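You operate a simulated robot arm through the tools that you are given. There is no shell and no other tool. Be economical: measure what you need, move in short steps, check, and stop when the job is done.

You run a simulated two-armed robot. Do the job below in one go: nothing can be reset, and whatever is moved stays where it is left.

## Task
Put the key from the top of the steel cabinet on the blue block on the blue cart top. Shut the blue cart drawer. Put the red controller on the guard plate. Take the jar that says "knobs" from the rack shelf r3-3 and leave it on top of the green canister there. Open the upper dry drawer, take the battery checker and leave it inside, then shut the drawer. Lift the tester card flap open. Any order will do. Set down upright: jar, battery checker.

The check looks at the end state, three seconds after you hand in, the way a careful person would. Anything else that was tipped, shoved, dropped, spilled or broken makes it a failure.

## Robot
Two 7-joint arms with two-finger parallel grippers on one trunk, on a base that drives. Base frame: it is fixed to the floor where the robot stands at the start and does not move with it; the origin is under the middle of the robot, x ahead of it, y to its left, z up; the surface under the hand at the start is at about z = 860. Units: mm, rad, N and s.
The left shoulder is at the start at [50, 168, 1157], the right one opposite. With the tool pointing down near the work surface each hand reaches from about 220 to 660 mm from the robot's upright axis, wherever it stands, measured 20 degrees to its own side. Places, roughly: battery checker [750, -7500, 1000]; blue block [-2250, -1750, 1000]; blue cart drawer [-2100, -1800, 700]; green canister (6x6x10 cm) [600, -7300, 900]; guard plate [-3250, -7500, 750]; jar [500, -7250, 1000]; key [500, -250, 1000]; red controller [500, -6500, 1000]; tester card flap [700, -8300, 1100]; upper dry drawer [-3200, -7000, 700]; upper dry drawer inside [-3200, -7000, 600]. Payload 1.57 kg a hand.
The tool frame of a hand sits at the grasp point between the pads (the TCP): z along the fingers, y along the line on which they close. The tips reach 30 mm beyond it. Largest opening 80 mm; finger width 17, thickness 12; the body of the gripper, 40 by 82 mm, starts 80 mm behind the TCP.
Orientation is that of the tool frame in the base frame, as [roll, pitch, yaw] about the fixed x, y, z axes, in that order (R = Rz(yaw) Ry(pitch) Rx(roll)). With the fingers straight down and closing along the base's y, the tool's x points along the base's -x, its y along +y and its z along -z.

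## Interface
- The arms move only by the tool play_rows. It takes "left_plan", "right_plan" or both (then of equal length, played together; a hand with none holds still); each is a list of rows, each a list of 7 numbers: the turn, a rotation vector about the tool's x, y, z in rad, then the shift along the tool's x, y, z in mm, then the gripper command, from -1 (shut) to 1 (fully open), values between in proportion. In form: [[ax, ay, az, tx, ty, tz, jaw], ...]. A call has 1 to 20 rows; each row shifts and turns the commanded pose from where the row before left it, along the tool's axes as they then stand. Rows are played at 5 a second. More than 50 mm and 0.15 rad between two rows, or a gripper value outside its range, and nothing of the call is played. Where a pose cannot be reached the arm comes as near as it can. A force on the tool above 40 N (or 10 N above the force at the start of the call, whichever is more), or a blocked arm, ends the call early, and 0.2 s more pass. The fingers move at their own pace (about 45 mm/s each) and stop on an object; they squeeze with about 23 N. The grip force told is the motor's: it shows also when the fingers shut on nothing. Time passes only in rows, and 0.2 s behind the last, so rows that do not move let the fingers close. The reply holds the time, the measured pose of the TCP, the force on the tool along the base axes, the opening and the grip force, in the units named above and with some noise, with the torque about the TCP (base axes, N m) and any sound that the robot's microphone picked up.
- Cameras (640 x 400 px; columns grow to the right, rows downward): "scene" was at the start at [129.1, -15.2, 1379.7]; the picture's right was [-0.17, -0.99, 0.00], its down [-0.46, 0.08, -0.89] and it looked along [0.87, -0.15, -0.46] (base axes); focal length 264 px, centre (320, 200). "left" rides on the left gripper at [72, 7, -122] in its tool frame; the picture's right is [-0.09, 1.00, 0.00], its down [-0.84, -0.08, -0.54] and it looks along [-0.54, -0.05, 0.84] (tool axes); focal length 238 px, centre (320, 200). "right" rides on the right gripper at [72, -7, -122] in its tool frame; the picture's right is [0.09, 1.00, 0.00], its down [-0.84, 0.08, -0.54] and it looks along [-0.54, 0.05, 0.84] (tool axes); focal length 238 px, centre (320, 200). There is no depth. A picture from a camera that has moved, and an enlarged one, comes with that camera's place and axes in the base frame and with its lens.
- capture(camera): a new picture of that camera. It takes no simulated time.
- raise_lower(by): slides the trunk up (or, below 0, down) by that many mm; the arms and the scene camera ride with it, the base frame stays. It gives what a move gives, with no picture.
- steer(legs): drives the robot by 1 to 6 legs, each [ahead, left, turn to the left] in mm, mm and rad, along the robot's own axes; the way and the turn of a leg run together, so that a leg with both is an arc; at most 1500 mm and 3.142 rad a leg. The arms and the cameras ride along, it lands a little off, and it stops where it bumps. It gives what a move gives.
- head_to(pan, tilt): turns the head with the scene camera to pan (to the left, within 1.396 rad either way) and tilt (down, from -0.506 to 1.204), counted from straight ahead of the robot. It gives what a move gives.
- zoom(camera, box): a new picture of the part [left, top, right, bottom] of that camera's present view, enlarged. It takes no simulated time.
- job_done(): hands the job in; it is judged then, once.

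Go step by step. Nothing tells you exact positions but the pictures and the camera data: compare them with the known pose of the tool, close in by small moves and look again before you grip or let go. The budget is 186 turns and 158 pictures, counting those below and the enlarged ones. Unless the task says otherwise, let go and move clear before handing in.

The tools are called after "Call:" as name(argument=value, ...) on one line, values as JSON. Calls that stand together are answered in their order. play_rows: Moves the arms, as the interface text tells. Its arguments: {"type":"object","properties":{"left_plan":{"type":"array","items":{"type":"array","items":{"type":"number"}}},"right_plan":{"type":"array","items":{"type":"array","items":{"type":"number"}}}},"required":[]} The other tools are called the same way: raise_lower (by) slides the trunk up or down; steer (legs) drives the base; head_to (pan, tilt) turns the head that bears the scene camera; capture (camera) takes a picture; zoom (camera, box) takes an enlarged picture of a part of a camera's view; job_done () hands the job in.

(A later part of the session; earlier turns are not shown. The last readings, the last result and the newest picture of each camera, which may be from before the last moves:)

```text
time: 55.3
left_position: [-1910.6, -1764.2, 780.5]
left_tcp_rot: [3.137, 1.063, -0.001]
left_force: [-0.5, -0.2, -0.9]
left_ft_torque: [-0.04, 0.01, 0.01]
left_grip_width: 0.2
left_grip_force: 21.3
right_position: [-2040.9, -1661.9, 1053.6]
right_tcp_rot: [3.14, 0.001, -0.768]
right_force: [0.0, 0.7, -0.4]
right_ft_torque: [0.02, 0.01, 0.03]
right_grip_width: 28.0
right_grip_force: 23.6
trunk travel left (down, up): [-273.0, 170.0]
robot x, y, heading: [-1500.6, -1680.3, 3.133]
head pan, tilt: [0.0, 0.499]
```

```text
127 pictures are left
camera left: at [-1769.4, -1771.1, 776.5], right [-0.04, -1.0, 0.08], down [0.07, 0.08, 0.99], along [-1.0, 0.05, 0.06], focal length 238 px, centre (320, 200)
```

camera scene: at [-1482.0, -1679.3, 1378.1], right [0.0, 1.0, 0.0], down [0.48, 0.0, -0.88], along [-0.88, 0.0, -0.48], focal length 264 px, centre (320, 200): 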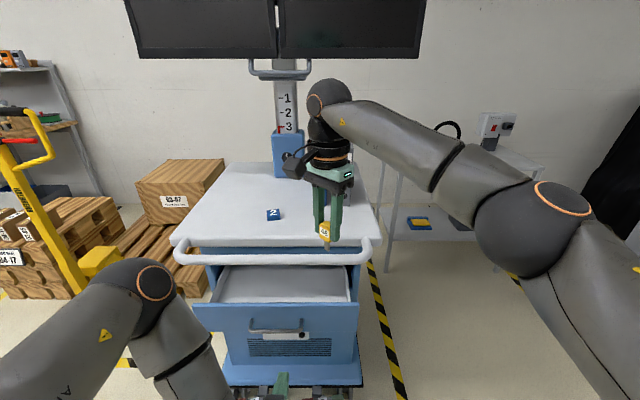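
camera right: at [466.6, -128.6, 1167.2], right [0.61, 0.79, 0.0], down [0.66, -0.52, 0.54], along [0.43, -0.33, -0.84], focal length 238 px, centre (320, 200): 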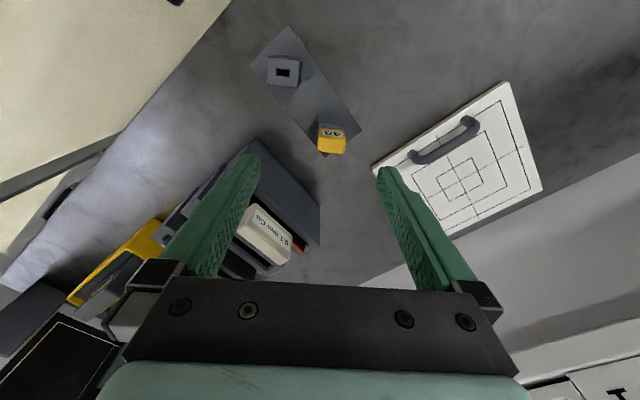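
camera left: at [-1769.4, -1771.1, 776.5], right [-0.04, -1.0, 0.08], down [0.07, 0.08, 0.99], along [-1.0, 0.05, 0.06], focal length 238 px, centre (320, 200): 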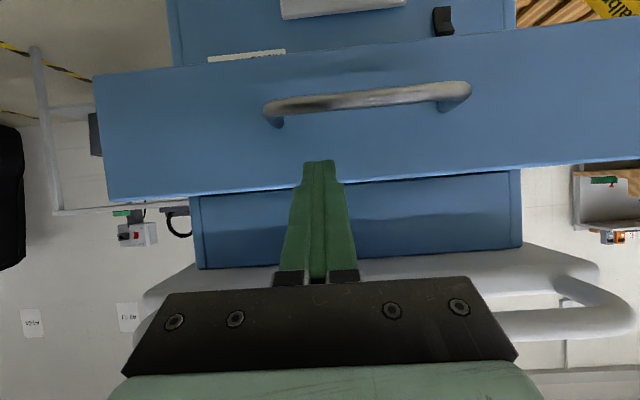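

The tip is just in front of the drawer face, a little off centre. I'll centre it and push with the arm in small steps.

Call:
raise_lower(by=-12)

Call:
steer(legs=[[0, 32, 0], [25, 0, 0]])

Call:
play_rows(left_plan=[[0, 0, 0, -5.8, 0, 10.5, -1], [0, 0, 0, -5.8, 0, 10.5, -1], [0, 0, 0, -5.8, 0, 10.5, -1], [0, 0, 0, -5.8, 0, 10.5, -1], [0, 0, 0, -5.8, 0, 10.5, -1], [0, 0, 0, -5.8, 0, 10.5, -1]])

Call:
capture(camera="left")

```text
time: 55.9
left_position: [-1910.3, -1763.9, 768.5]
left_tcp_rot: [3.137, 1.062, -0.003]
left_force: [-0.2, -0.2, 0.2]
left_ft_torque: [-0.02, -0.03, 0.0]
left_grip_width: 0.1
left_grip_force: 21.3
right_position: [-2041.4, -1663.5, 1042.1]
right_tcp_rot: [3.14, -0.001, -0.767]
right_force: [-1.0, 1.2, -1.2]
right_ft_torque: [-0.02, 0.0, 0.0]
right_grip_width: 28.1
right_grip_force: 23.3
trunk travel left (down, up): [-261.0, 182.0]
robot x, y, heading: [-1501.4, -1680.9, 3.138]
head pan, tilt: [0.0, 0.499]
```

```text
time: 57.3
left_position: [-1936.2, -1795.9, 767.7]
left_tcp_rot: [3.137, 1.063, -0.002]
left_force: [-0.6, 0.2, 0.3]
left_ft_torque: [0.01, -0.02, 0.02]
left_grip_width: 0.0
left_grip_force: 21.8
right_position: [-2066.8, -1694.5, 1041.8]
right_tcp_rot: [3.141, 0.001, -0.767]
right_force: [0.2, -0.2, 0.1]
right_ft_torque: [0.02, 0.0, -0.01]
right_grip_width: 27.9
right_grip_force: 22.8
trunk travel left (down, up): [-261.0, 182.0]
robot x, y, heading: [-1527.9, -1708.9, 3.135]
head pan, tilt: [0.0, 0.499]
```

```text
time: 58.7
left_position: [-2009.8, -1795.0, 770.0]
left_tcp_rot: [3.137, 1.064, -0.002]
left_force: [-0.5, 0.4, 0.0]
left_ft_torque: [0.01, 0.04, -0.01]
left_grip_width: 0.1
left_grip_force: 21.3
right_position: [-2065.6, -1693.8, 1042.3]
right_tcp_rot: [3.14, -0.002, -0.769]
right_force: [0.5, -0.2, -0.8]
right_ft_torque: [0.03, -0.07, 0.01]
right_grip_width: 28.0
right_grip_force: 23.3
trunk travel left (down, up): [-261.0, 182.0]
robot x, y, heading: [-1527.9, -1712.6, 3.134]
head pan, tilt: [0.0, 0.499]
```

```text
126 pictures are left
camera left: at [-1867.6, -1802.5, 765.2], right [-0.04, -1.0, 0.08], down [0.07, 0.08, 0.99], along [-1.0, 0.05, 0.06], focal length 238 px, centre (320, 200)
```

left: 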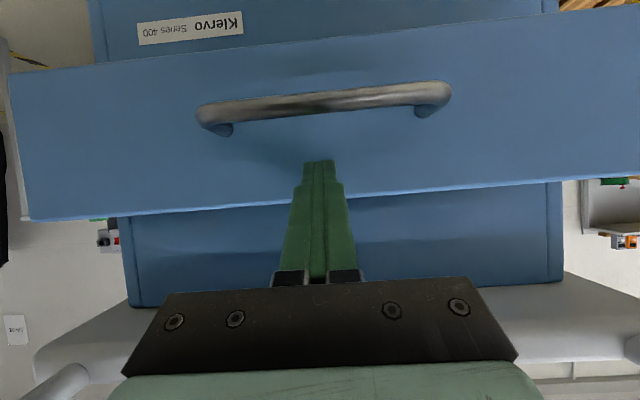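

The tip is now about at the drawer face. I'll keep pushing.

Call:
play_rows(left_plan=[[0, 0, 0, -5.8, 0, 10.5, -1], [0, 0, 0, -5.8, 0, 10.5, -1], [0, 0, 0, -5.8, 0, 10.5, -1], [0, 0, 0, -5.8, 0, 10.5, -1], [0, 0, 0, -5.8, 0, 10.5, -1], [0, 0, 0, -5.8, 0, 10.5, -1]])

Call:
capture(camera="left")

```text
time: 60.1
left_position: [-2079.9, -1795.9, 769.4]
left_tcp_rot: [3.137, 1.064, -0.002]
left_force: [0.2, -0.7, -0.7]
left_ft_torque: [-0.01, 0.01, -0.02]
left_grip_width: 0.3
left_grip_force: 20.6
right_position: [-2065.2, -1693.7, 1042.9]
right_tcp_rot: [3.141, 0.0, -0.768]
right_force: [0.9, 0.1, -0.8]
right_ft_torque: [0.03, 0.01, 0.02]
right_grip_width: 27.9
right_grip_force: 22.9
trunk travel left (down, up): [-261.0, 182.0]
robot x, y, heading: [-1526.3, -1712.5, 3.139]
head pan, tilt: [0.0, 0.499]
```

```text
125 pictures are left
camera left: at [-1939.0, -1802.7, 765.5], right [-0.04, -1.0, 0.08], down [0.07, 0.08, 0.99], along [-1.0, 0.05, 0.06], focal length 238 px, centre (320, 200)
```

left: 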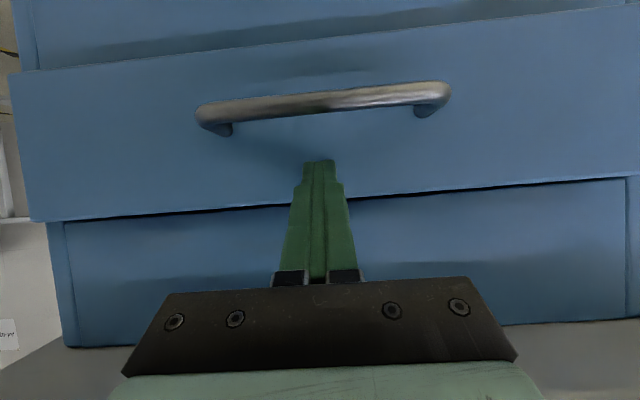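

The drawer is moving in and is nearly shut. I'll push on until it resists.

Call:
play_rows(left_plan=[[0, 0, 0, -3.9, 0, 7, -1], [0, 0, 0, -3.9, 0, 7, -1], [0, 0, 0, -3.9, 0, 7, -1], [0, 0, 0, -3.9, 0, 7, -1], [0, 0, 0, -3.9, 0, 7, -1], [0, 0, 0, -3.9, 0, 7, -1]])

Call:
capture(camera="left")

```text
time: 60.9
left_position: [-2093.6, -1792.9, 764.9]
left_tcp_rot: [3.14, 1.048, -0.006]
left_force: [3.9, 2.0, -0.6]
left_ft_torque: [-0.02, 0.21, 0.06]
left_grip_width: 0.0
left_grip_force: 21.1
right_position: [-2064.4, -1695.2, 1042.8]
right_tcp_rot: [3.139, 0.0, -0.768]
right_force: [0.5, 0.3, -0.7]
right_ft_torque: [0.02, 0.02, 0.0]
right_grip_width: 28.0
right_grip_force: 22.9
trunk travel left (down, up): [-261.0, 182.0]
robot x, y, heading: [-1527.1, -1715.8, 3.135]
head pan, tilt: [0.0, 0.499]
stopped in row 3 (left hand): the force on the tool passed its limit at 47 N (the readings are from after the stop); the commanded pose is now the measured one
```

```text
124 pictures are left
camera left: at [-1952.2, -1801.4, 763.1], right [-0.05, -1.0, 0.08], down [0.05, 0.08, 1.0], along [-1.0, 0.05, 0.05], focal length 238 px, centre (320, 200)
```

left: 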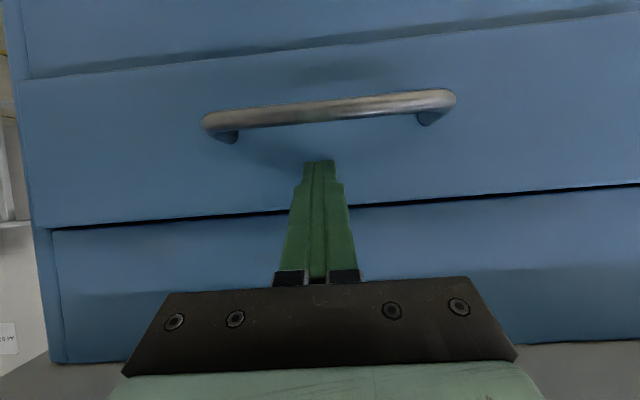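

The drawer is flush. I'll withdraw the left hand backwards, then raise it out of the way to the left.

Call:
play_rows(left_plan=[[0, 0, 0, 12, 0, -22, -1], [0, 0, 0, 12, 0, -22, -1], [0, 0, 0, 12, 0, -22, -1], [0, 0, 0, 12, 0, -22, -1], [0, 0, 0, 12, 0, -22, -1], [0, 0, 0, 12, 0, -22, -1], [0, 0.14, 0, -35, 15, -20, -1], [0, 0.14, 0, -35, 15, -20, -1], [0, 0.14, 0, -35, 15, -20, -1], [0, 0.14, 0, -30, 20, -30, -1], [0, 0.14, 0, -22, 20, -35, -1], [0, 0.14, 0, -14, 20, -37, -1], [0, 0.14, 0, -5, 20, -39, -1], [0, 0, 0, 0, 20, -40, -1]])

Call:
capture(camera="scene")

Call:
capture(camera="right")

```text
time: 63.9
left_position: [-1967.7, -1940.3, 1087.5]
left_tcp_rot: [3.141, 0.067, -0.002]
left_force: [-0.5, 0.0, -1.0]
left_ft_torque: [-0.03, -0.02, -0.05]
left_grip_width: 0.3
left_grip_force: 21.5
right_position: [-2064.5, -1694.9, 1042.8]
right_tcp_rot: [-3.141, 0.0, -0.767]
right_force: [0.3, 0.4, -0.2]
right_ft_torque: [0.0, -0.04, 0.01]
right_grip_width: 27.9
right_grip_force: 22.5
trunk travel left (down, up): [-261.0, 182.0]
robot x, y, heading: [-1528.2, -1710.2, 3.135]
head pan, tilt: [0.0, 0.499]
```

```text
123 pictures are left
camera scene: at [-1657.6, -1710.3, 1314.2], right [0.01, 1.0, 0.0], down [0.48, 0.0, -0.88], along [-0.88, 0.0, -0.48], focal length 264 px, centre (320, 200)
```

scene: 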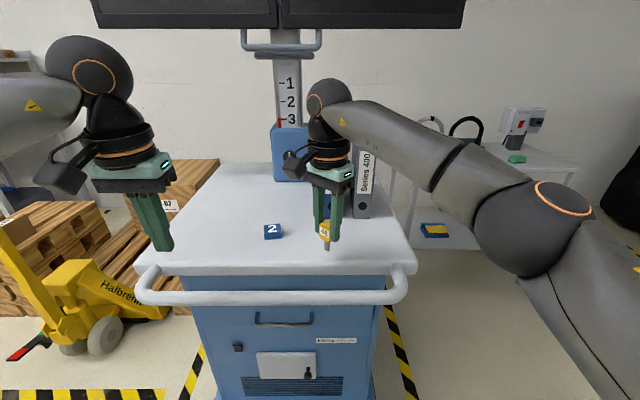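

```text
122 pictures are left
camera right: at [-2007.2, -1740.7, 1165.4], right [-0.62, -0.78, 0.0], down [-0.66, 0.53, 0.54], along [-0.42, 0.34, -0.84], focal length 238 px, centre (320, 200)
```

right: 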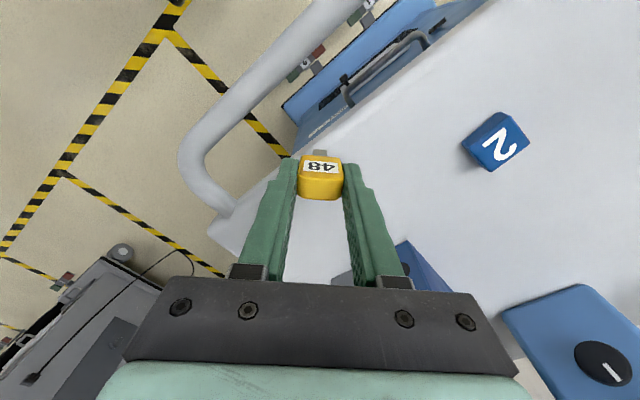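

The drawer is shut. Now I'll look closely at the blue block "2" and the key's shank.

Call:
zoom(camera="right", box=[440, 90, 560, 190])

Call:
zoom(camera="scene", box=[240, 170, 380, 280])

```text
4.00 times, centred on (500, 140) of right
camera zoom: at [-2007.2, -1740.7, 1165.4], right [-0.62, -0.78, 0.0], down [-0.66, 0.53, 0.54], along [-0.42, 0.34, -0.84], focal length 953 px, centre (-400, 440)
```

zoom: 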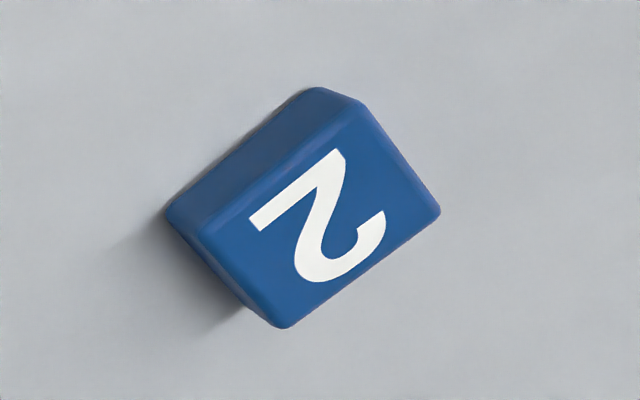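

```text
3.64 times, centred on (310, 225) of scene
camera zoom: at [-1657.6, -1710.3, 1314.2], right [0.01, 1.0, 0.0], down [0.48, 0.0, -0.88], along [-0.88, 0.0, -0.48], focal length 959 px, centre (356, 109)
```

zoom: 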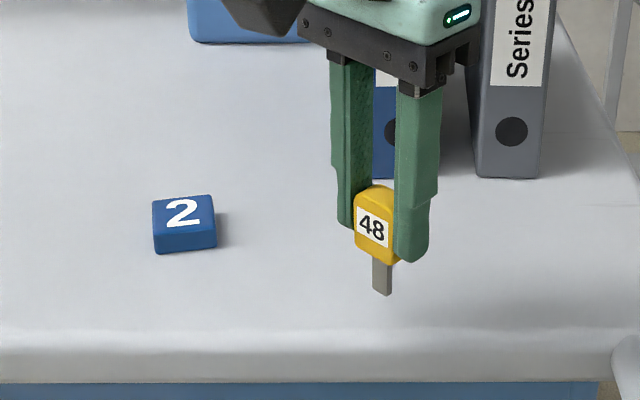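

The block's top is at about [-2162,-1819,962], plain and about 40×35 mm, so the key should be laid flat on it. I'll turn the right hand so its camera side points left, then tilt it so the fingers lie nearly horizontal with the camera up.

Call:
play_rows(right_plan=[[0, 0, 0.144, 0, 0, -8, -1], [0, 0, 0.144, 0, 0, -8, -1], [0, 0, 0.144, 0, 0, -8, -1], [0, 0, 0.144, 0, 0, -8, -1], [0, 0, 0.144, 0, 0, -8, -1], [0, 0, 0.144, 0, 0, 0, -1], [0, 0, 0.144, 0, 0, 0, -1], [0, 0, 0.144, 0, 0, 0, -1]])

Call:
play_rows(right_plan=[[0, 0.13, 0, 0, 0, 0, -1], [0, 0.13, 0, 0, 0, 0, -1], [0, 0.13, 0, 0, 0, 0, -1], [0, 0.13, 0, 0, 0, 0, -1], [0, 0.13, 0, 0, 0, 0, -1], [0, 0.13, 0, 0, 0, 0, -1], [0, 0.13, 0, 0, 0, 0, -1], [0, 0.13, 0, 0, 0, 0, -1], [0, 0.13, 0, 0, 0, 0, -1], [0, 0.13, 0, 0, 0, 0, -1]])

Call:
capture(camera="scene")

```text
time: 65.7
left_position: [-1968.6, -1939.1, 1086.7]
left_tcp_rot: [3.138, 0.068, 0.0]
left_force: [-0.1, -0.7, 0.0]
left_ft_torque: [-0.01, 0.0, 0.02]
left_grip_width: 0.0
left_grip_force: 20.9
right_position: [-2064.9, -1695.0, 1082.4]
right_tcp_rot: [-3.141, -0.001, -1.922]
right_force: [-0.3, 0.3, -0.3]
right_ft_torque: [0.0, -0.01, -0.01]
right_grip_width: 28.3
right_grip_force: 23.0
trunk travel left (down, up): [-261.0, 182.0]
robot x, y, heading: [-1527.4, -1707.3, 3.137]
head pan, tilt: [0.0, 0.499]
```

```text
time: 67.9
left_position: [-1970.2, -1938.5, 1086.5]
left_tcp_rot: [3.139, 0.066, -0.002]
left_force: [0.5, 0.0, -0.6]
left_ft_torque: [-0.02, -0.01, 0.01]
left_grip_width: 0.2
left_grip_force: 21.7
right_position: [-2065.2, -1694.1, 1082.7]
right_tcp_rot: [3.141, -1.303, -1.917]
right_force: [0.1, -0.2, 0.5]
right_ft_torque: [0.04, -0.02, 0.03]
right_grip_width: 28.1
right_grip_force: 23.0
trunk travel left (down, up): [-261.0, 182.0]
robot x, y, heading: [-1524.3, -1710.7, 3.138]
head pan, tilt: [0.0, 0.499]
```

```text
119 pictures are left
camera scene: at [-1657.9, -1710.0, 1314.2], right [0.01, 1.0, 0.0], down [0.48, 0.0, -0.88], along [-0.88, 0.0, -0.48], focal length 264 px, centre (320, 200)
```

scene: 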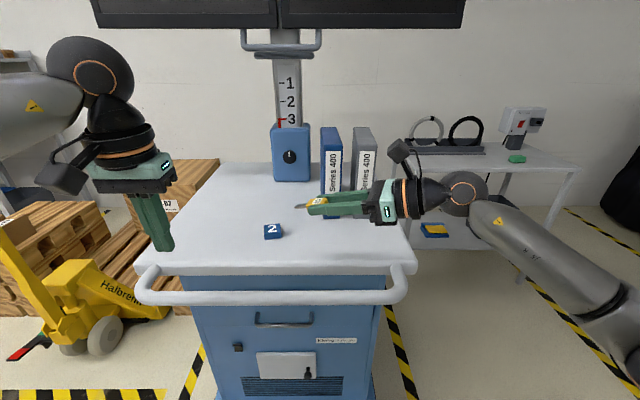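

That worked well. I'll drive to bring the key over the block while still high, then check.

Call:
steer(legs=[[90, 105, 0]])

Call:
capture(camera="scene")

Call:
capture(camera="right")

```text
time: 69.5
left_position: [-2057.1, -2042.3, 1087.4]
left_tcp_rot: [3.141, 0.068, -0.003]
left_force: [0.0, -0.3, 0.3]
left_ft_torque: [0.01, 0.0, 0.02]
left_grip_width: 0.0
left_grip_force: 21.3
right_position: [-2155.0, -1798.7, 1082.7]
right_tcp_rot: [3.141, -1.301, -1.919]
right_force: [-0.6, 0.0, -0.5]
right_ft_torque: [0.01, 0.0, -0.04]
right_grip_width: 27.8
right_grip_force: 23.2
trunk travel left (down, up): [-261.0, 182.0]
robot x, y, heading: [-1612.9, -1818.4, 3.137]
head pan, tilt: [0.0, 0.499]
```

```text
118 pictures are left
camera scene: at [-1747.3, -1814.6, 1314.1], right [0.01, 1.0, 0.0], down [0.48, 0.0, -0.88], along [-0.88, 0.0, -0.48], focal length 264 px, centre (320, 200)
```

scene: 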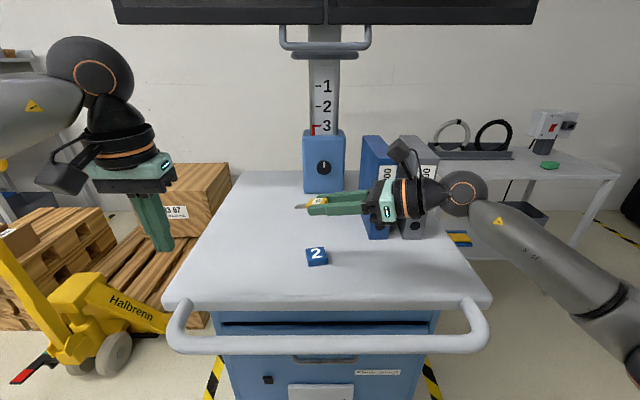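

```text
117 pictures are left
camera right: at [-2113.4, -1709.5, 1184.8], right [-0.94, 0.32, 0.09], down [0.18, 0.73, -0.66], along [-0.27, -0.61, -0.74], focal length 238 px, centre (320, 200)
```

right: 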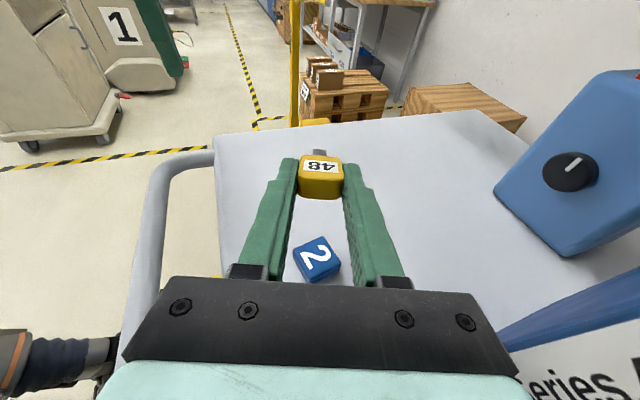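

The block centre refines to about (-2167,-1820). I'll make a small correction, then descend to just above it.

Call:
play_rows(right_plan=[[0, 0, 0, 0.5, 5.6, 2, -1], [0, 0, 0, -23.1, 0, 6.4, -1], [0, 0, 0, -23.1, 0, 6.4, -1], [0, 0, 0, -23.1, 0, 6.4, -1], [0, 0, 0, -19, 0, 5.3, -1]])

Call:
zoom(camera="scene", box=[260, 200, 400, 290])

Call:
zoom(camera="right", box=[240, 110, 400, 210])

```text
time: 70.7
left_position: [-2057.1, -2043.2, 1087.9]
left_tcp_rot: [3.141, 0.067, -0.003]
left_force: [-0.2, 0.2, 0.1]
left_ft_torque: [-0.01, 0.0, -0.01]
left_grip_width: 0.0
left_grip_force: 21.4
right_position: [-2161.3, -1797.4, 991.6]
right_tcp_rot: [3.138, -1.301, -1.915]
right_force: [0.1, -0.2, 0.5]
right_ft_torque: [0.02, -0.01, 0.0]
right_grip_width: 27.7
right_grip_force: 23.0
trunk travel left (down, up): [-261.0, 182.0]
robot x, y, heading: [-1615.0, -1814.0, 3.137]
head pan, tilt: [0.0, 0.499]
```

```text
4.44 times, centred on (330, 245) of scene
camera zoom: at [-1747.1, -1814.2, 1314.2], right [0.01, 1.0, 0.0], down [0.48, 0.0, -0.88], along [-0.88, 0.0, -0.48], focal length 1172 px, centre (276, 0)
```

zoom: 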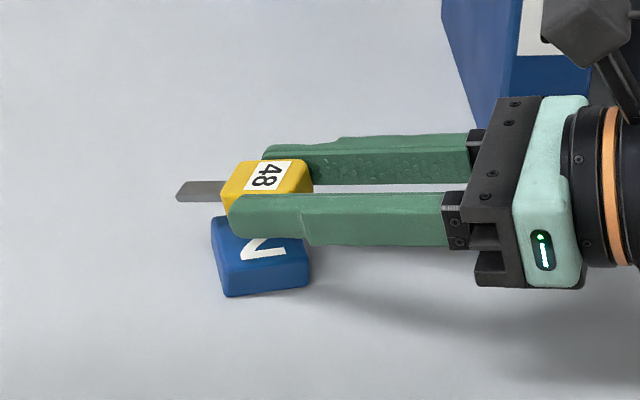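

```text
4.00 times, centred on (320, 160) of right
camera zoom: at [-2120.0, -1707.9, 1094.1], right [-0.94, 0.32, 0.09], down [0.18, 0.73, -0.66], along [-0.28, -0.61, -0.74], focal length 953 px, centre (320, 360)
```

zoom: 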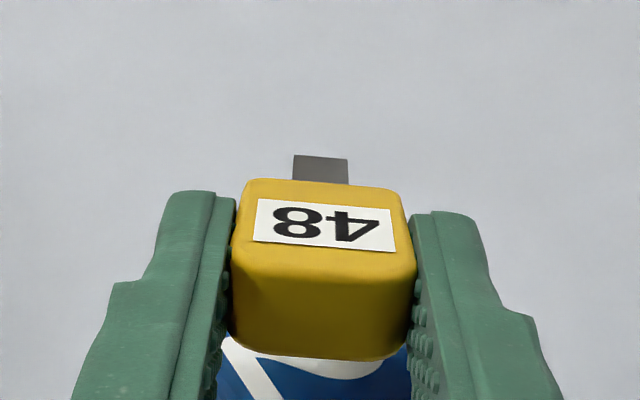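

The key is about 10 mm above the block, close to centred. I'll shift 5 mm left and lower slowly to contact.

Call:
play_rows(right_plan=[[0, 0, 0, 0, -2.8, 4, -1], [0, 0, 0, -4.8, 0, 1.3, -1], [0, 0, 0, -2.9, 0, 0.8, -1], [0, 0, 0, -2, 0, 0.5, -1], [0, 0, 0, -2, 0, 0.5, -1], [0, 0, 0, -2, 0, 0.5, -1]])

Call:
zoom(camera="scene", box=[260, 200, 400, 290])

```text
time: 72.1
left_position: [-2058.2, -2043.1, 1087.9]
left_tcp_rot: [3.138, 0.069, -0.001]
left_force: [0.4, 0.0, -0.1]
left_ft_torque: [-0.03, 0.01, 0.0]
left_grip_width: 0.3
left_grip_force: 21.4
right_position: [-2158.7, -1802.7, 975.8]
right_tcp_rot: [3.14, -1.304, -1.916]
right_force: [-0.5, 0.2, 0.5]
right_ft_torque: [-0.04, 0.02, 0.01]
right_grip_width: 28.0
right_grip_force: 23.0
trunk travel left (down, up): [-261.0, 182.0]
robot x, y, heading: [-1616.0, -1814.0, 3.14]
head pan, tilt: [0.0, 0.499]
```

```text
4.44 times, centred on (330, 245) of scene
camera zoom: at [-1747.0, -1814.3, 1314.2], right [0.01, 1.0, 0.0], down [0.48, 0.0, -0.88], along [-0.88, 0.0, -0.48], focal length 1172 px, centre (276, 0)
```

zoom: 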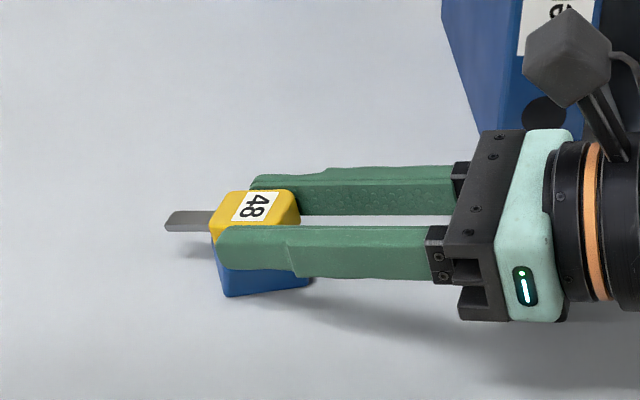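

There's no contact yet. I'll lower in fine steps.

Call:
play_rows(right_plan=[[0, 0, 0, -2, 0, 0.5, -1], [0, 0, 0, -2, 0, 0.5, -1]])

Call:
zoom(camera="scene", box=[290, 225, 350, 275])

```text
time: 72.7
left_position: [-2056.3, -2042.4, 1088.1]
left_tcp_rot: [3.139, 0.072, -0.001]
left_force: [0.4, 0.3, -0.6]
left_ft_torque: [0.03, 0.01, -0.02]
left_grip_width: 0.1
left_grip_force: 21.7
right_position: [-2159.3, -1802.6, 974.9]
right_tcp_rot: [3.124, -1.308, -1.904]
right_force: [-1.6, 0.0, 12.5]
right_ft_torque: [-0.48, -0.01, -0.03]
right_grip_width: 27.7
right_grip_force: 22.7
trunk travel left (down, up): [-261.0, 182.0]
robot x, y, heading: [-1615.7, -1815.1, 3.138]
head pan, tilt: [0.0, 0.499]
```

```text
8.00 times, centred on (320, 250) of scene
camera zoom: at [-1745.9, -1814.3, 1314.5], right [0.01, 1.0, 0.0], down [0.48, 0.0, -0.88], along [-0.88, 0.0, -0.48], focal length 2110 px, centre (320, -200)
```

zoom: 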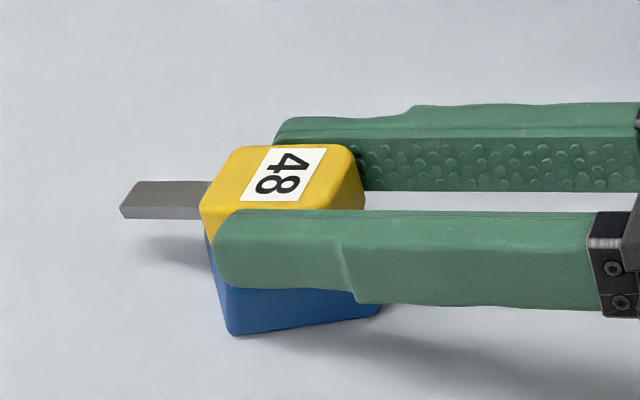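

It has light contact at TCP z=975. I'll back off 1 mm, centre 4 mm better and open slowly.

Call:
play_rows(right_plan=[[0, 0, 0, 2, 0, -0.5, -1], [0, 0, 0, 1, 0, -4, -1], [0, 0, 0, -1, 0, 0, -1], [0, 0, 0, 0, 0, 0, -0.2], [0, 0, 0, 0, 0, 0, 0.1], [0, 0, 0, 0, 0, 0, 0.5], [0, 0, 0, 0, 0, 0, 0.5]])

Call:
zoom(camera="scene", box=[280, 215, 360, 280])

```text
time: 74.3
left_position: [-2057.7, -2043.2, 1086.9]
left_tcp_rot: [3.141, 0.07, -0.001]
left_force: [-0.6, 0.1, 0.0]
left_ft_torque: [-0.01, -0.01, 0.0]
left_grip_width: 0.4
left_grip_force: 21.3
right_position: [-2156.9, -1799.9, 973.6]
right_tcp_rot: [3.141, -1.301, -1.918]
right_force: [0.8, 0.5, 3.6]
right_ft_torque: [-0.06, 0.15, 0.05]
right_grip_width: 58.8
right_grip_force: 0.1
trunk travel left (down, up): [-261.0, 182.0]
robot x, y, heading: [-1613.8, -1817.3, 3.137]
head pan, tilt: [0.0, 0.499]
```

```text
6.15 times, centred on (320, 248) of scene
camera zoom: at [-1746.5, -1814.3, 1314.2], right [0.01, 1.0, 0.0], down [0.48, 0.0, -0.88], along [-0.88, 0.0, -0.48], focal length 1623 px, centre (320, -92)
```

zoom: 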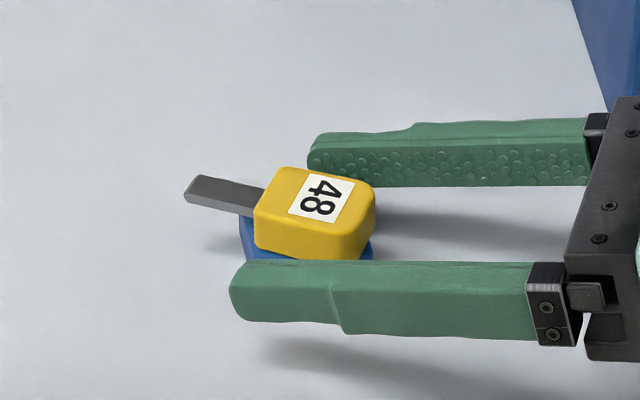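

The key lies flat on the block. I'll withdraw along the fingers.

Call:
play_rows(right_plan=[[0, 0, 0, 2, 0, 0, 0.6], [0, 0, 0, 4, 0, -15, 0.6], [0, 0, 0, 4, 0, -25, 0.6], [0, 0, 0, 15, 0, -40, 0.6], [0, 0, 0, 40, 0, -10, 0.6], [0, 0, 0, 45, 0, 0, 0.6]])

Call:
capture(camera="scene")

Call:
zoom(camera="scene", box=[280, 215, 360, 280])

Call:
zoom(camera="scene", box=[200, 290, 460, 400])

```text
time: 75.7
left_position: [-2057.8, -2042.9, 1087.5]
left_tcp_rot: [3.139, 0.069, -0.002]
left_force: [-0.3, -0.7, -0.3]
left_ft_torque: [0.04, 0.0, 0.01]
left_grip_width: 0.0
left_grip_force: 21.0
right_position: [-2138.6, -1748.2, 1104.7]
right_tcp_rot: [-3.14, -1.3, -1.924]
right_force: [-0.2, -1.0, 1.3]
right_ft_torque: [0.0, 0.01, 0.01]
right_grip_width: 63.8
right_grip_force: 0.1
trunk travel left (down, up): [-261.0, 182.0]
robot x, y, heading: [-1613.1, -1814.1, 3.135]
head pan, tilt: [0.0, 0.499]
```

```text
111 pictures are left
camera scene: at [-1747.0, -1814.6, 1314.1], right [0.01, 1.0, 0.0], down [0.48, 0.0, -0.88], along [-0.88, 0.0, -0.48], focal length 264 px, centre (320, 200)
```

scene: 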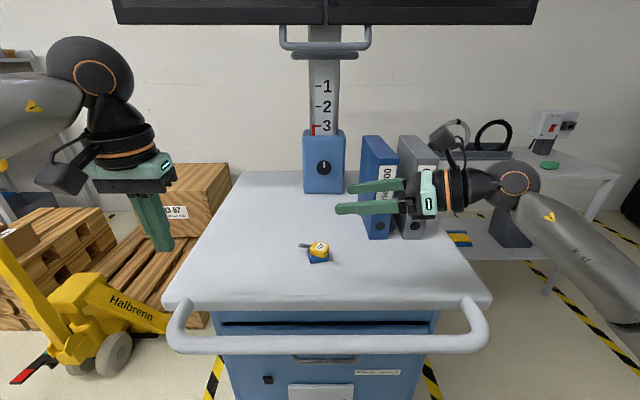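

```text
6.15 times, centred on (320, 248) of scene
camera zoom: at [-1747.0, -1814.6, 1314.1], right [0.01, 1.0, 0.0], down [0.48, 0.0, -0.88], along [-0.88, 0.0, -0.48], focal length 1623 px, centre (320, -92)
```

zoom: 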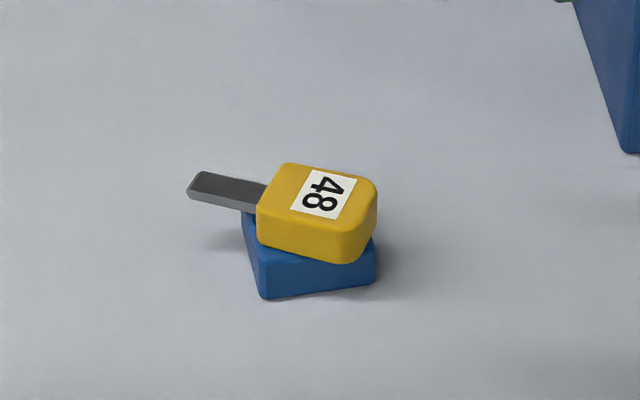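

```text
2.46 times, centred on (330, 345) of scene
camera zoom: at [-1747.0, -1814.6, 1314.1], right [0.01, 1.0, 0.0], down [0.48, 0.0, -0.88], along [-0.88, 0.0, -0.48], focal length 649 px, centre (295, -157)
```

zoom: 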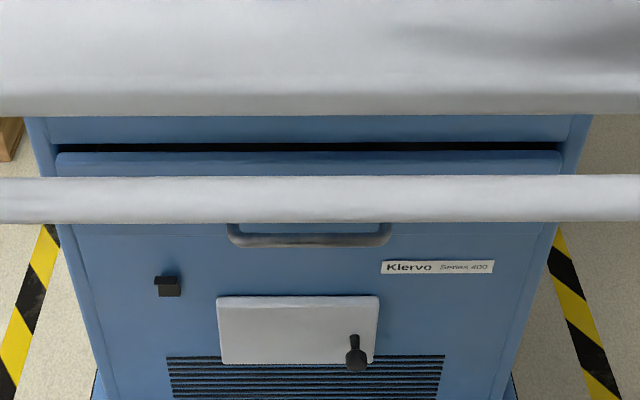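

The key is well placed and the drawer is shut. I'll back away, straighten the right hand, turn toward the far end of the room and look.

Call:
steer(legs=[[-600, 0, 0], [0, 0, 1.57]])

Call:
play_rows(right_plan=[[0, -0.13, 0, 0, 0, 0, 0.6], [0, -0.13, 0, 0, 0, 0, 0.6], [0, -0.13, 0, 0, 0, 0, 0.6], [0, -0.13, 0, 0, 0, 0, 0.6], [0, -0.13, 0, 0, 0, 0, 0.6], [0, -0.13, 0, 0, 0, 0, 0.6], [0, -0.13, 0, 0, 0, 0, 0.6], [0, -0.13, 0, 0, 0, 0, 0.6], [0, -0.13, 0, 0, 0, 0, 0.6], [0, -0.13, -0.02, 0, 0, 0, 0.6], [0, 0, -0.14, 0, 0, 0, 1], [0, 0, -0.14, 0, 0, 0, 1], [0, 0, -0.14, 0, 0, 0, 1], [0, 0, -0.14, 0, 0, 0, 1], [0, 0, -0.14, 0, 0, 0, 1], [0, 0, -0.14, 0, 0, 0, 1], [0, 0, -0.14, 0, 0, 0, 1], [0, 0, -0.14, 0, 0, 0, 1]])

Call:
capture(camera="scene")

```text
time: 82.9
left_position: [-782.9, -2253.5, 1087.1]
left_tcp_rot: [3.14, 0.068, 1.586]
left_force: [-0.2, 0.0, -1.2]
left_ft_torque: [0.01, -0.03, 0.0]
left_grip_width: 0.0
left_grip_force: 20.5
right_position: [-1078.0, -2336.9, 1104.1]
right_tcp_rot: [3.138, -1.301, -0.331]
right_force: [0.7, -0.5, 0.3]
right_ft_torque: [0.0, 0.03, 0.0]
right_grip_width: 64.0
right_grip_force: 0.1
trunk travel left (down, up): [-261.0, 182.0]
robot x, y, heading: [-1015.4, -1810.7, -1.564]
head pan, tilt: [0.0, 0.499]
```

```text
time: 86.7
left_position: [-782.4, -2252.5, 1086.6]
left_tcp_rot: [3.14, 0.068, 1.584]
left_force: [0.1, -0.1, -0.2]
left_ft_torque: [-0.02, -0.06, 0.01]
left_grip_width: 0.4
left_grip_force: 20.8
right_position: [-1078.1, -2338.6, 1104.5]
right_tcp_rot: [3.14, 0.001, 0.811]
right_force: [-0.2, -0.1, 0.0]
right_ft_torque: [-0.01, 0.04, 0.02]
right_grip_width: 80.1
right_grip_force: 0.0
trunk travel left (down, up): [-261.0, 182.0]
robot x, y, heading: [-1017.8, -1811.3, -1.559]
head pan, tilt: [0.0, 0.499]
```

```text
108 pictures are left
camera scene: at [-1017.2, -1943.7, 1314.2], right [-1.0, -0.01, 0.0], down [0.0, 0.48, -0.88], along [0.01, -0.88, -0.48], focal length 264 px, centre (320, 200)
```

scene: 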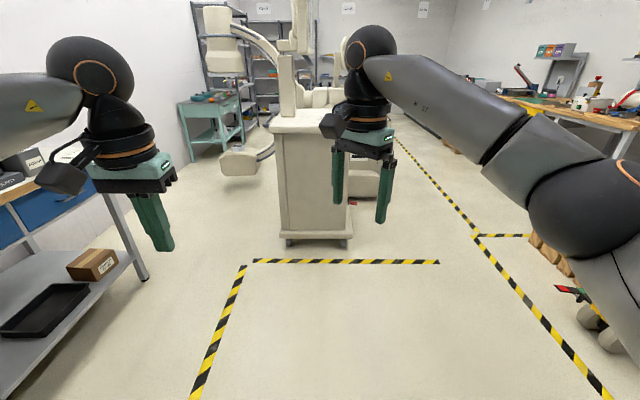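

A white mobile unit stands ahead (y≈-3600, x -650..-1300). I'll shift right into the clear lane at x≈-1700 and look ahead.

Call:
steer(legs=[[0, -700, 0]])

Call:
head_to(pan=0.1, tilt=0.2)

Call:
capture(camera="scene")

```text
time: 93.2
left_position: [-1479.0, -2257.2, 1087.9]
left_tcp_rot: [3.141, 0.067, 1.572]
left_force: [-1.2, 0.6, -1.0]
left_ft_torque: [-0.02, 0.0, 0.0]
left_grip_width: 0.1
left_grip_force: 21.7
right_position: [-1774.3, -2339.1, 1105.0]
right_tcp_rot: [3.141, 0.002, 0.796]
right_force: [0.4, 0.8, 0.6]
right_ft_torque: [0.04, 0.0, 0.01]
right_grip_width: 80.2
right_grip_force: 0.0
trunk travel left (down, up): [-261.0, 182.0]
robot x, y, heading: [-1705.3, -1811.2, -1.576]
head pan, tilt: [0.0, 0.499]
stopped in leg 1: the robot was blocked; the commanded pose is now the measured one
```

```text
time: 94.0
left_position: [-1478.2, -2256.4, 1086.3]
left_tcp_rot: [3.14, 0.067, 1.573]
left_force: [0.2, -0.2, -0.2]
left_ft_torque: [-0.02, 0.01, 0.01]
left_grip_width: 0.0
left_grip_force: 21.0
right_position: [-1774.1, -2339.8, 1104.5]
right_tcp_rot: [3.138, 0.002, 0.798]
right_force: [0.0, -0.7, -0.1]
right_ft_torque: [0.01, -0.03, -0.02]
right_grip_width: 80.2
right_grip_force: 0.0
trunk travel left (down, up): [-261.0, 182.0]
robot x, y, heading: [-1706.3, -1815.9, -1.571]
head pan, tilt: [0.099, 0.201]
```

```text
107 pictures are left
camera scene: at [-1700.2, -1948.3, 1341.8], right [-1.0, -0.1, 0.0], down [-0.02, 0.2, -0.98], along [0.1, -0.98, -0.2], focal length 264 px, centre (320, 200)
```

scene: 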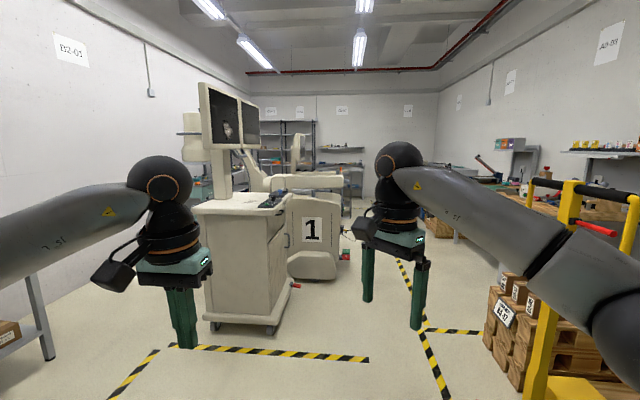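

The strafe was blocked by the cart beside me. I'll check the key and the cart.

Call:
head_to(pan=-1.39, tilt=0.5)

Call:
capture(camera="scene")

```text
time: 95.5
left_position: [-1477.4, -2257.5, 1086.3]
left_tcp_rot: [3.139, 0.069, 1.572]
left_force: [0.6, 0.3, 0.2]
left_ft_torque: [0.03, 0.03, 0.0]
left_grip_width: 0.2
left_grip_force: 21.1
right_position: [-1774.4, -2339.0, 1104.1]
right_tcp_rot: [3.139, 0.003, 0.795]
right_force: [0.1, 0.6, -0.4]
right_ft_torque: [0.03, -0.02, -0.03]
right_grip_width: 79.9
right_grip_force: 0.0
trunk travel left (down, up): [-261.0, 182.0]
robot x, y, heading: [-1708.0, -1813.4, -1.575]
head pan, tilt: [-1.389, 0.499]
```

```text
106 pictures are left
camera scene: at [-1798.8, -1871.9, 1314.2], right [-0.18, 0.98, 0.0], down [0.47, 0.09, -0.88], along [-0.86, -0.16, -0.48], focal length 264 px, centre (320, 200)
```

scene: 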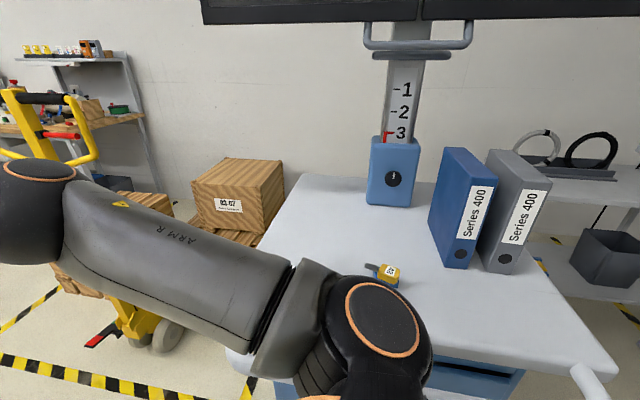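

The key is undisturbed. I'll step away left, go past the cart, then look again.

Call:
steer(legs=[[0, 130, 0], [850, 0, 0], [0, -450, 0]])

Call:
head_to(pan=0.0, tilt=0.3)

Call:
capture(camera="scene")

```text
time: 105.4
left_position: [-1813.1, -3088.2, 1086.4]
left_tcp_rot: [3.14, 0.07, 1.552]
left_force: [0.2, 0.2, -0.6]
left_ft_torque: [0.0, 0.05, -0.01]
left_grip_width: 0.0
left_grip_force: 21.0
right_position: [-2110.3, -3163.5, 1104.9]
right_tcp_rot: [3.14, 0.001, 0.774]
right_force: [-1.0, -0.7, 0.0]
right_ft_torque: [0.0, -0.01, 0.02]
right_grip_width: 80.1
right_grip_force: 0.0
trunk travel left (down, up): [-261.0, 182.0]
robot x, y, heading: [-2033.3, -2643.1, -1.595]
head pan, tilt: [-1.389, 0.499]
```

```text
time: 107.0
left_position: [-1813.6, -3089.4, 1087.5]
left_tcp_rot: [3.141, 0.068, 1.55]
left_force: [-0.8, 0.1, 0.3]
left_ft_torque: [-0.01, 0.02, 0.02]
left_grip_width: 0.2
left_grip_force: 21.1
right_position: [-2110.1, -3164.5, 1103.6]
right_tcp_rot: [3.139, 0.003, 0.775]
right_force: [-0.1, 1.1, 0.2]
right_ft_torque: [0.0, -0.01, 0.0]
right_grip_width: 80.0
right_grip_force: 0.2
trunk travel left (down, up): [-261.0, 182.0]
robot x, y, heading: [-2032.5, -2642.4, -1.591]
head pan, tilt: [0.0, 0.3]
```

```text
105 pictures are left
camera scene: at [-2037.3, -2775.4, 1332.6], right [-1.0, 0.02, 0.0], down [0.01, 0.3, -0.96], along [-0.02, -0.95, -0.3], focal length 264 px, centre (320, 200)
```

scene: 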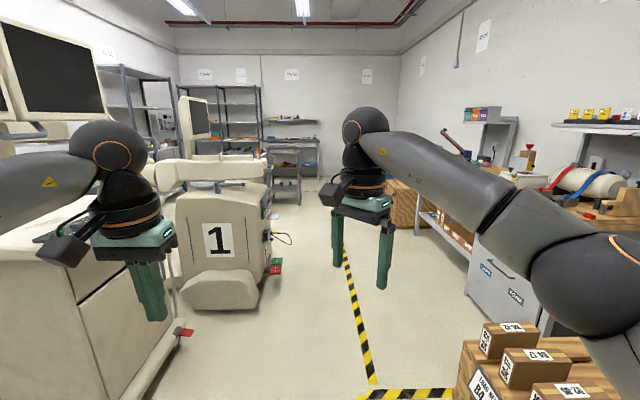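

The lane is clear between unit "1" and the boxes. I'll drive on along x≈-2230.

Call:
steer(legs=[[0, -170, 0.022], [1500, 0, 0], [1300, 0, 0]])

Call:
head_to(pan=0.5, tilt=0.3)

Call:
capture(camera="scene")

Call:
head_to(pan=-0.6, tilt=0.3)

Call:
capture(camera="scene")

```text
time: 108.4
left_position: [-1886.6, -3084.2, 1086.6]
left_tcp_rot: [-3.136, 0.071, 1.56]
left_force: [-0.2, -0.2, -0.6]
left_ft_torque: [-0.01, 0.02, -0.01]
left_grip_width: 0.0
left_grip_force: 20.8
right_position: [-2173.1, -3161.3, 1100.3]
right_tcp_rot: [-3.132, -0.002, 0.8]
right_force: [-0.2, 0.6, 0.7]
right_ft_torque: [-0.03, -0.01, 0.02]
right_grip_width: 79.8
right_grip_force: 0.1
trunk travel left (down, up): [-261.0, 182.0]
robot x, y, heading: [-2116.8, -2639.5, -1.581]
head pan, tilt: [0.0, 0.3]
stopped in leg 1: the robot was blocked; the commanded pose is now the measured one
```

```text
time: 109.4
left_position: [-1886.4, -3083.8, 1086.3]
left_tcp_rot: [-3.137, 0.072, 1.561]
left_force: [-1.0, -0.3, -0.9]
left_ft_torque: [-0.03, -0.04, 0.04]
left_grip_width: 0.1
left_grip_force: 21.8
right_position: [-2177.2, -3160.3, 1100.3]
right_tcp_rot: [-3.131, 0.0, 0.799]
right_force: [0.5, -0.1, -0.2]
right_ft_torque: [-0.02, 0.01, 0.0]
right_grip_width: 80.1
right_grip_force: 0.0
trunk travel left (down, up): [-261.0, 182.0]
robot x, y, heading: [-2116.3, -2644.2, -1.58]
head pan, tilt: [0.499, 0.3]
```

```text
104 pictures are left
camera scene: at [-2067.0, -2762.5, 1332.2], right [-0.88, -0.47, 0.01], down [-0.14, 0.26, -0.95], along [0.45, -0.84, -0.3], focal length 264 px, centre (320, 200)
```

scene: 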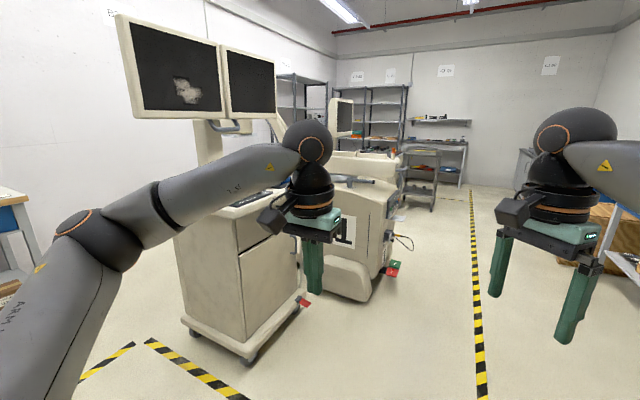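

```text
time: 110.7
left_position: [-1886.3, -3083.5, 1085.5]
left_tcp_rot: [-3.137, 0.07, 1.561]
left_force: [-0.6, 0.0, -0.6]
left_ft_torque: [-0.01, -0.01, 0.01]
left_grip_width: 0.1
left_grip_force: 21.3
right_position: [-2175.5, -3161.1, 1099.5]
right_tcp_rot: [-3.133, 0.004, 0.796]
right_force: [-0.2, 0.6, -0.1]
right_ft_torque: [0.04, 0.02, 0.0]
right_grip_width: 80.0
right_grip_force: 0.0
trunk travel left (down, up): [-261.0, 182.0]
robot x, y, heading: [-2111.6, -2638.2, -1.583]
head pan, tilt: [-0.6, 0.3]
```

```text
103 pictures are left
camera scene: at [-2164.2, -2756.5, 1333.0], right [-0.82, 0.57, 0.01], down [0.16, 0.24, -0.96], along [-0.55, -0.78, -0.29], focal length 264 px, centre (320, 200)
```

scene: 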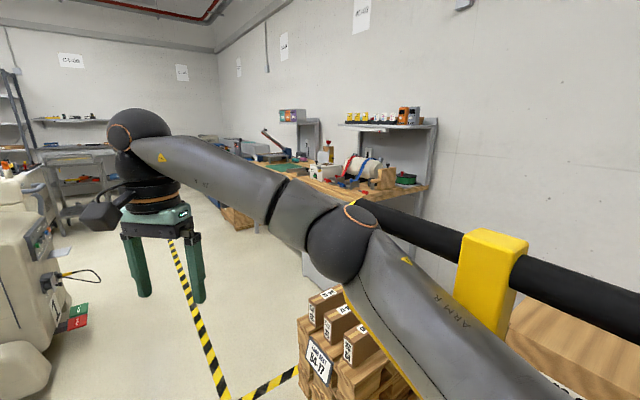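

My right elbow is touching the pallet jack's handle. I'll move off left, go past it, then shift right.

Call:
steer(legs=[[0, 120, 0.012], [900, 0, 0]])

Call:
head_to(pan=-1.39, tilt=0.4)

Call:
capture(camera="scene")

```text
time: 116.8
left_position: [-1776.1, -3997.3, 1088.1]
left_tcp_rot: [3.141, 0.07, 1.564]
left_force: [-0.6, 0.2, -0.2]
left_ft_torque: [-0.02, 0.0, -0.02]
left_grip_width: 0.0
left_grip_force: 20.9
right_position: [-2065.6, -4075.0, 1099.7]
right_tcp_rot: [-3.136, -0.003, 0.803]
right_force: [-0.5, 0.3, -0.5]
right_ft_torque: [0.0, 0.0, 0.0]
right_grip_width: 80.1
right_grip_force: 0.1
trunk travel left (down, up): [-261.0, 182.0]
robot x, y, heading: [-2002.1, -3551.3, -1.579]
head pan, tilt: [-0.6, 0.3]
```

```text
time: 117.9
left_position: [-1777.4, -3996.2, 1087.0]
left_tcp_rot: [3.138, 0.07, 1.563]
left_force: [0.2, 1.0, -0.1]
left_ft_torque: [0.0, -0.01, -0.01]
left_grip_width: 0.0
left_grip_force: 21.3
right_position: [-2064.4, -4075.4, 1099.4]
right_tcp_rot: [-3.138, -0.003, 0.803]
right_force: [0.5, -0.6, 0.4]
right_ft_torque: [0.0, -0.02, 0.05]
right_grip_width: 80.0
right_grip_force: 0.0
trunk travel left (down, up): [-261.0, 182.0]
robot x, y, heading: [-2005.9, -3553.0, -1.577]
head pan, tilt: [-1.389, 0.4]
```

```text
102 pictures are left
camera scene: at [-2094.6, -3609.8, 1323.3], right [-0.17, 0.98, 0.0], down [0.38, 0.07, -0.92], along [-0.91, -0.16, -0.39], focal length 264 px, centre (320, 200)
```

scene: 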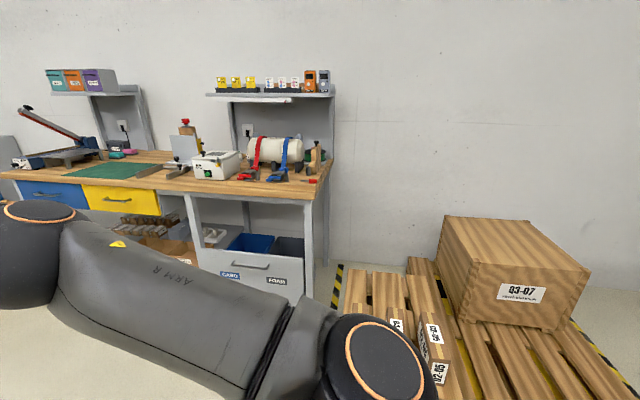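

That's clear. I'll shift right and drive on to y≈-5500.

Call:
steer(legs=[[0, -180, 0], [1500, 0, 0], [450, 0, 0]])

Call:
head_to(pan=0.6, tilt=0.3)

Call:
capture(camera="scene")

Call:
head_to(pan=-0.4, tilt=0.3)

Call:
capture(camera="scene")

```text
time: 129.5
left_position: [-1971.4, -5948.4, 1087.8]
left_tcp_rot: [3.14, 0.071, 1.561]
left_force: [0.1, -0.2, 0.5]
left_ft_torque: [0.04, 0.01, 0.02]
left_grip_width: 0.0
left_grip_force: 21.6
right_position: [-2259.5, -6026.7, 1099.4]
right_tcp_rot: [-3.136, -0.004, 0.801]
right_force: [-1.3, -0.6, -0.8]
right_ft_torque: [0.01, 0.02, 0.0]
right_grip_width: 79.8
right_grip_force: 0.0
trunk travel left (down, up): [-261.0, 182.0]
robot x, y, heading: [-2198.2, -5502.0, -1.58]
head pan, tilt: [-1.389, 0.4]
```

```text
time: 131.4
left_position: [-1970.2, -5947.9, 1087.8]
left_tcp_rot: [3.139, 0.071, 1.562]
left_force: [0.4, -0.8, -0.1]
left_ft_torque: [-0.01, -0.02, 0.03]
left_grip_width: 0.0
left_grip_force: 21.0
right_position: [-2258.7, -6026.3, 1099.9]
right_tcp_rot: [-3.134, -0.003, 0.8]
right_force: [-0.1, -0.6, -0.1]
right_ft_torque: [-0.01, 0.03, 0.01]
right_grip_width: 79.9
right_grip_force: 0.1
trunk travel left (down, up): [-261.0, 182.0]
robot x, y, heading: [-2194.5, -5502.6, -1.579]
head pan, tilt: [0.6, 0.3]
```

```text
101 pictures are left
camera scene: at [-2144.8, -5622.2, 1332.6], right [-0.83, -0.56, 0.0], down [-0.17, 0.25, -0.96], along [0.53, -0.79, -0.3], focal length 264 px, centre (320, 200)
```

scene: 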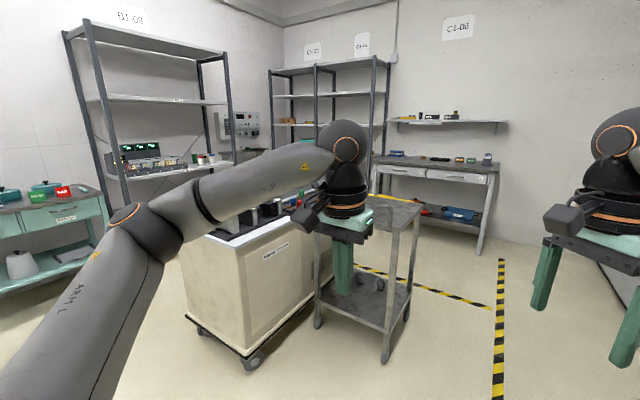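

```text
time: 132.7
left_position: [-1969.9, -5948.4, 1086.7]
left_tcp_rot: [3.139, 0.071, 1.562]
left_force: [-0.7, 0.4, -0.8]
left_ft_torque: [-0.01, 0.02, 0.05]
left_grip_width: 0.0
left_grip_force: 21.3
right_position: [-2259.6, -6026.9, 1100.3]
right_tcp_rot: [-3.136, -0.005, 0.801]
right_force: [0.9, 0.3, 0.0]
right_ft_torque: [0.01, 0.01, 0.04]
right_grip_width: 80.2
right_grip_force: 0.1
trunk travel left (down, up): [-261.0, 182.0]
robot x, y, heading: [-2196.7, -5505.1, -1.581]
head pan, tilt: [-0.4, 0.3]
```

```text
100 pictures are left
camera scene: at [-2233.8, -5630.5, 1332.6], right [-0.92, 0.4, 0.0], down [0.12, 0.27, -0.96], along [-0.38, -0.88, -0.3], focal length 264 px, centre (320, 200)
```

scene: 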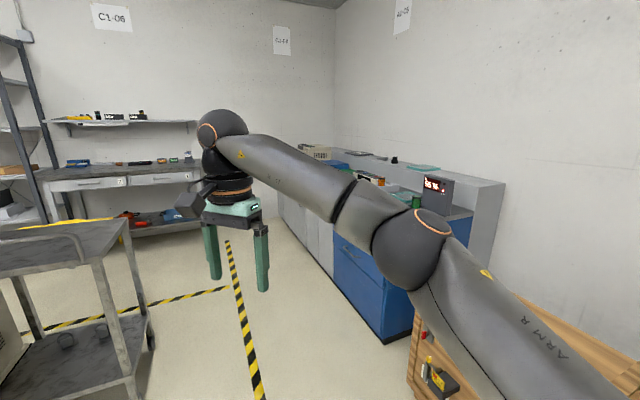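

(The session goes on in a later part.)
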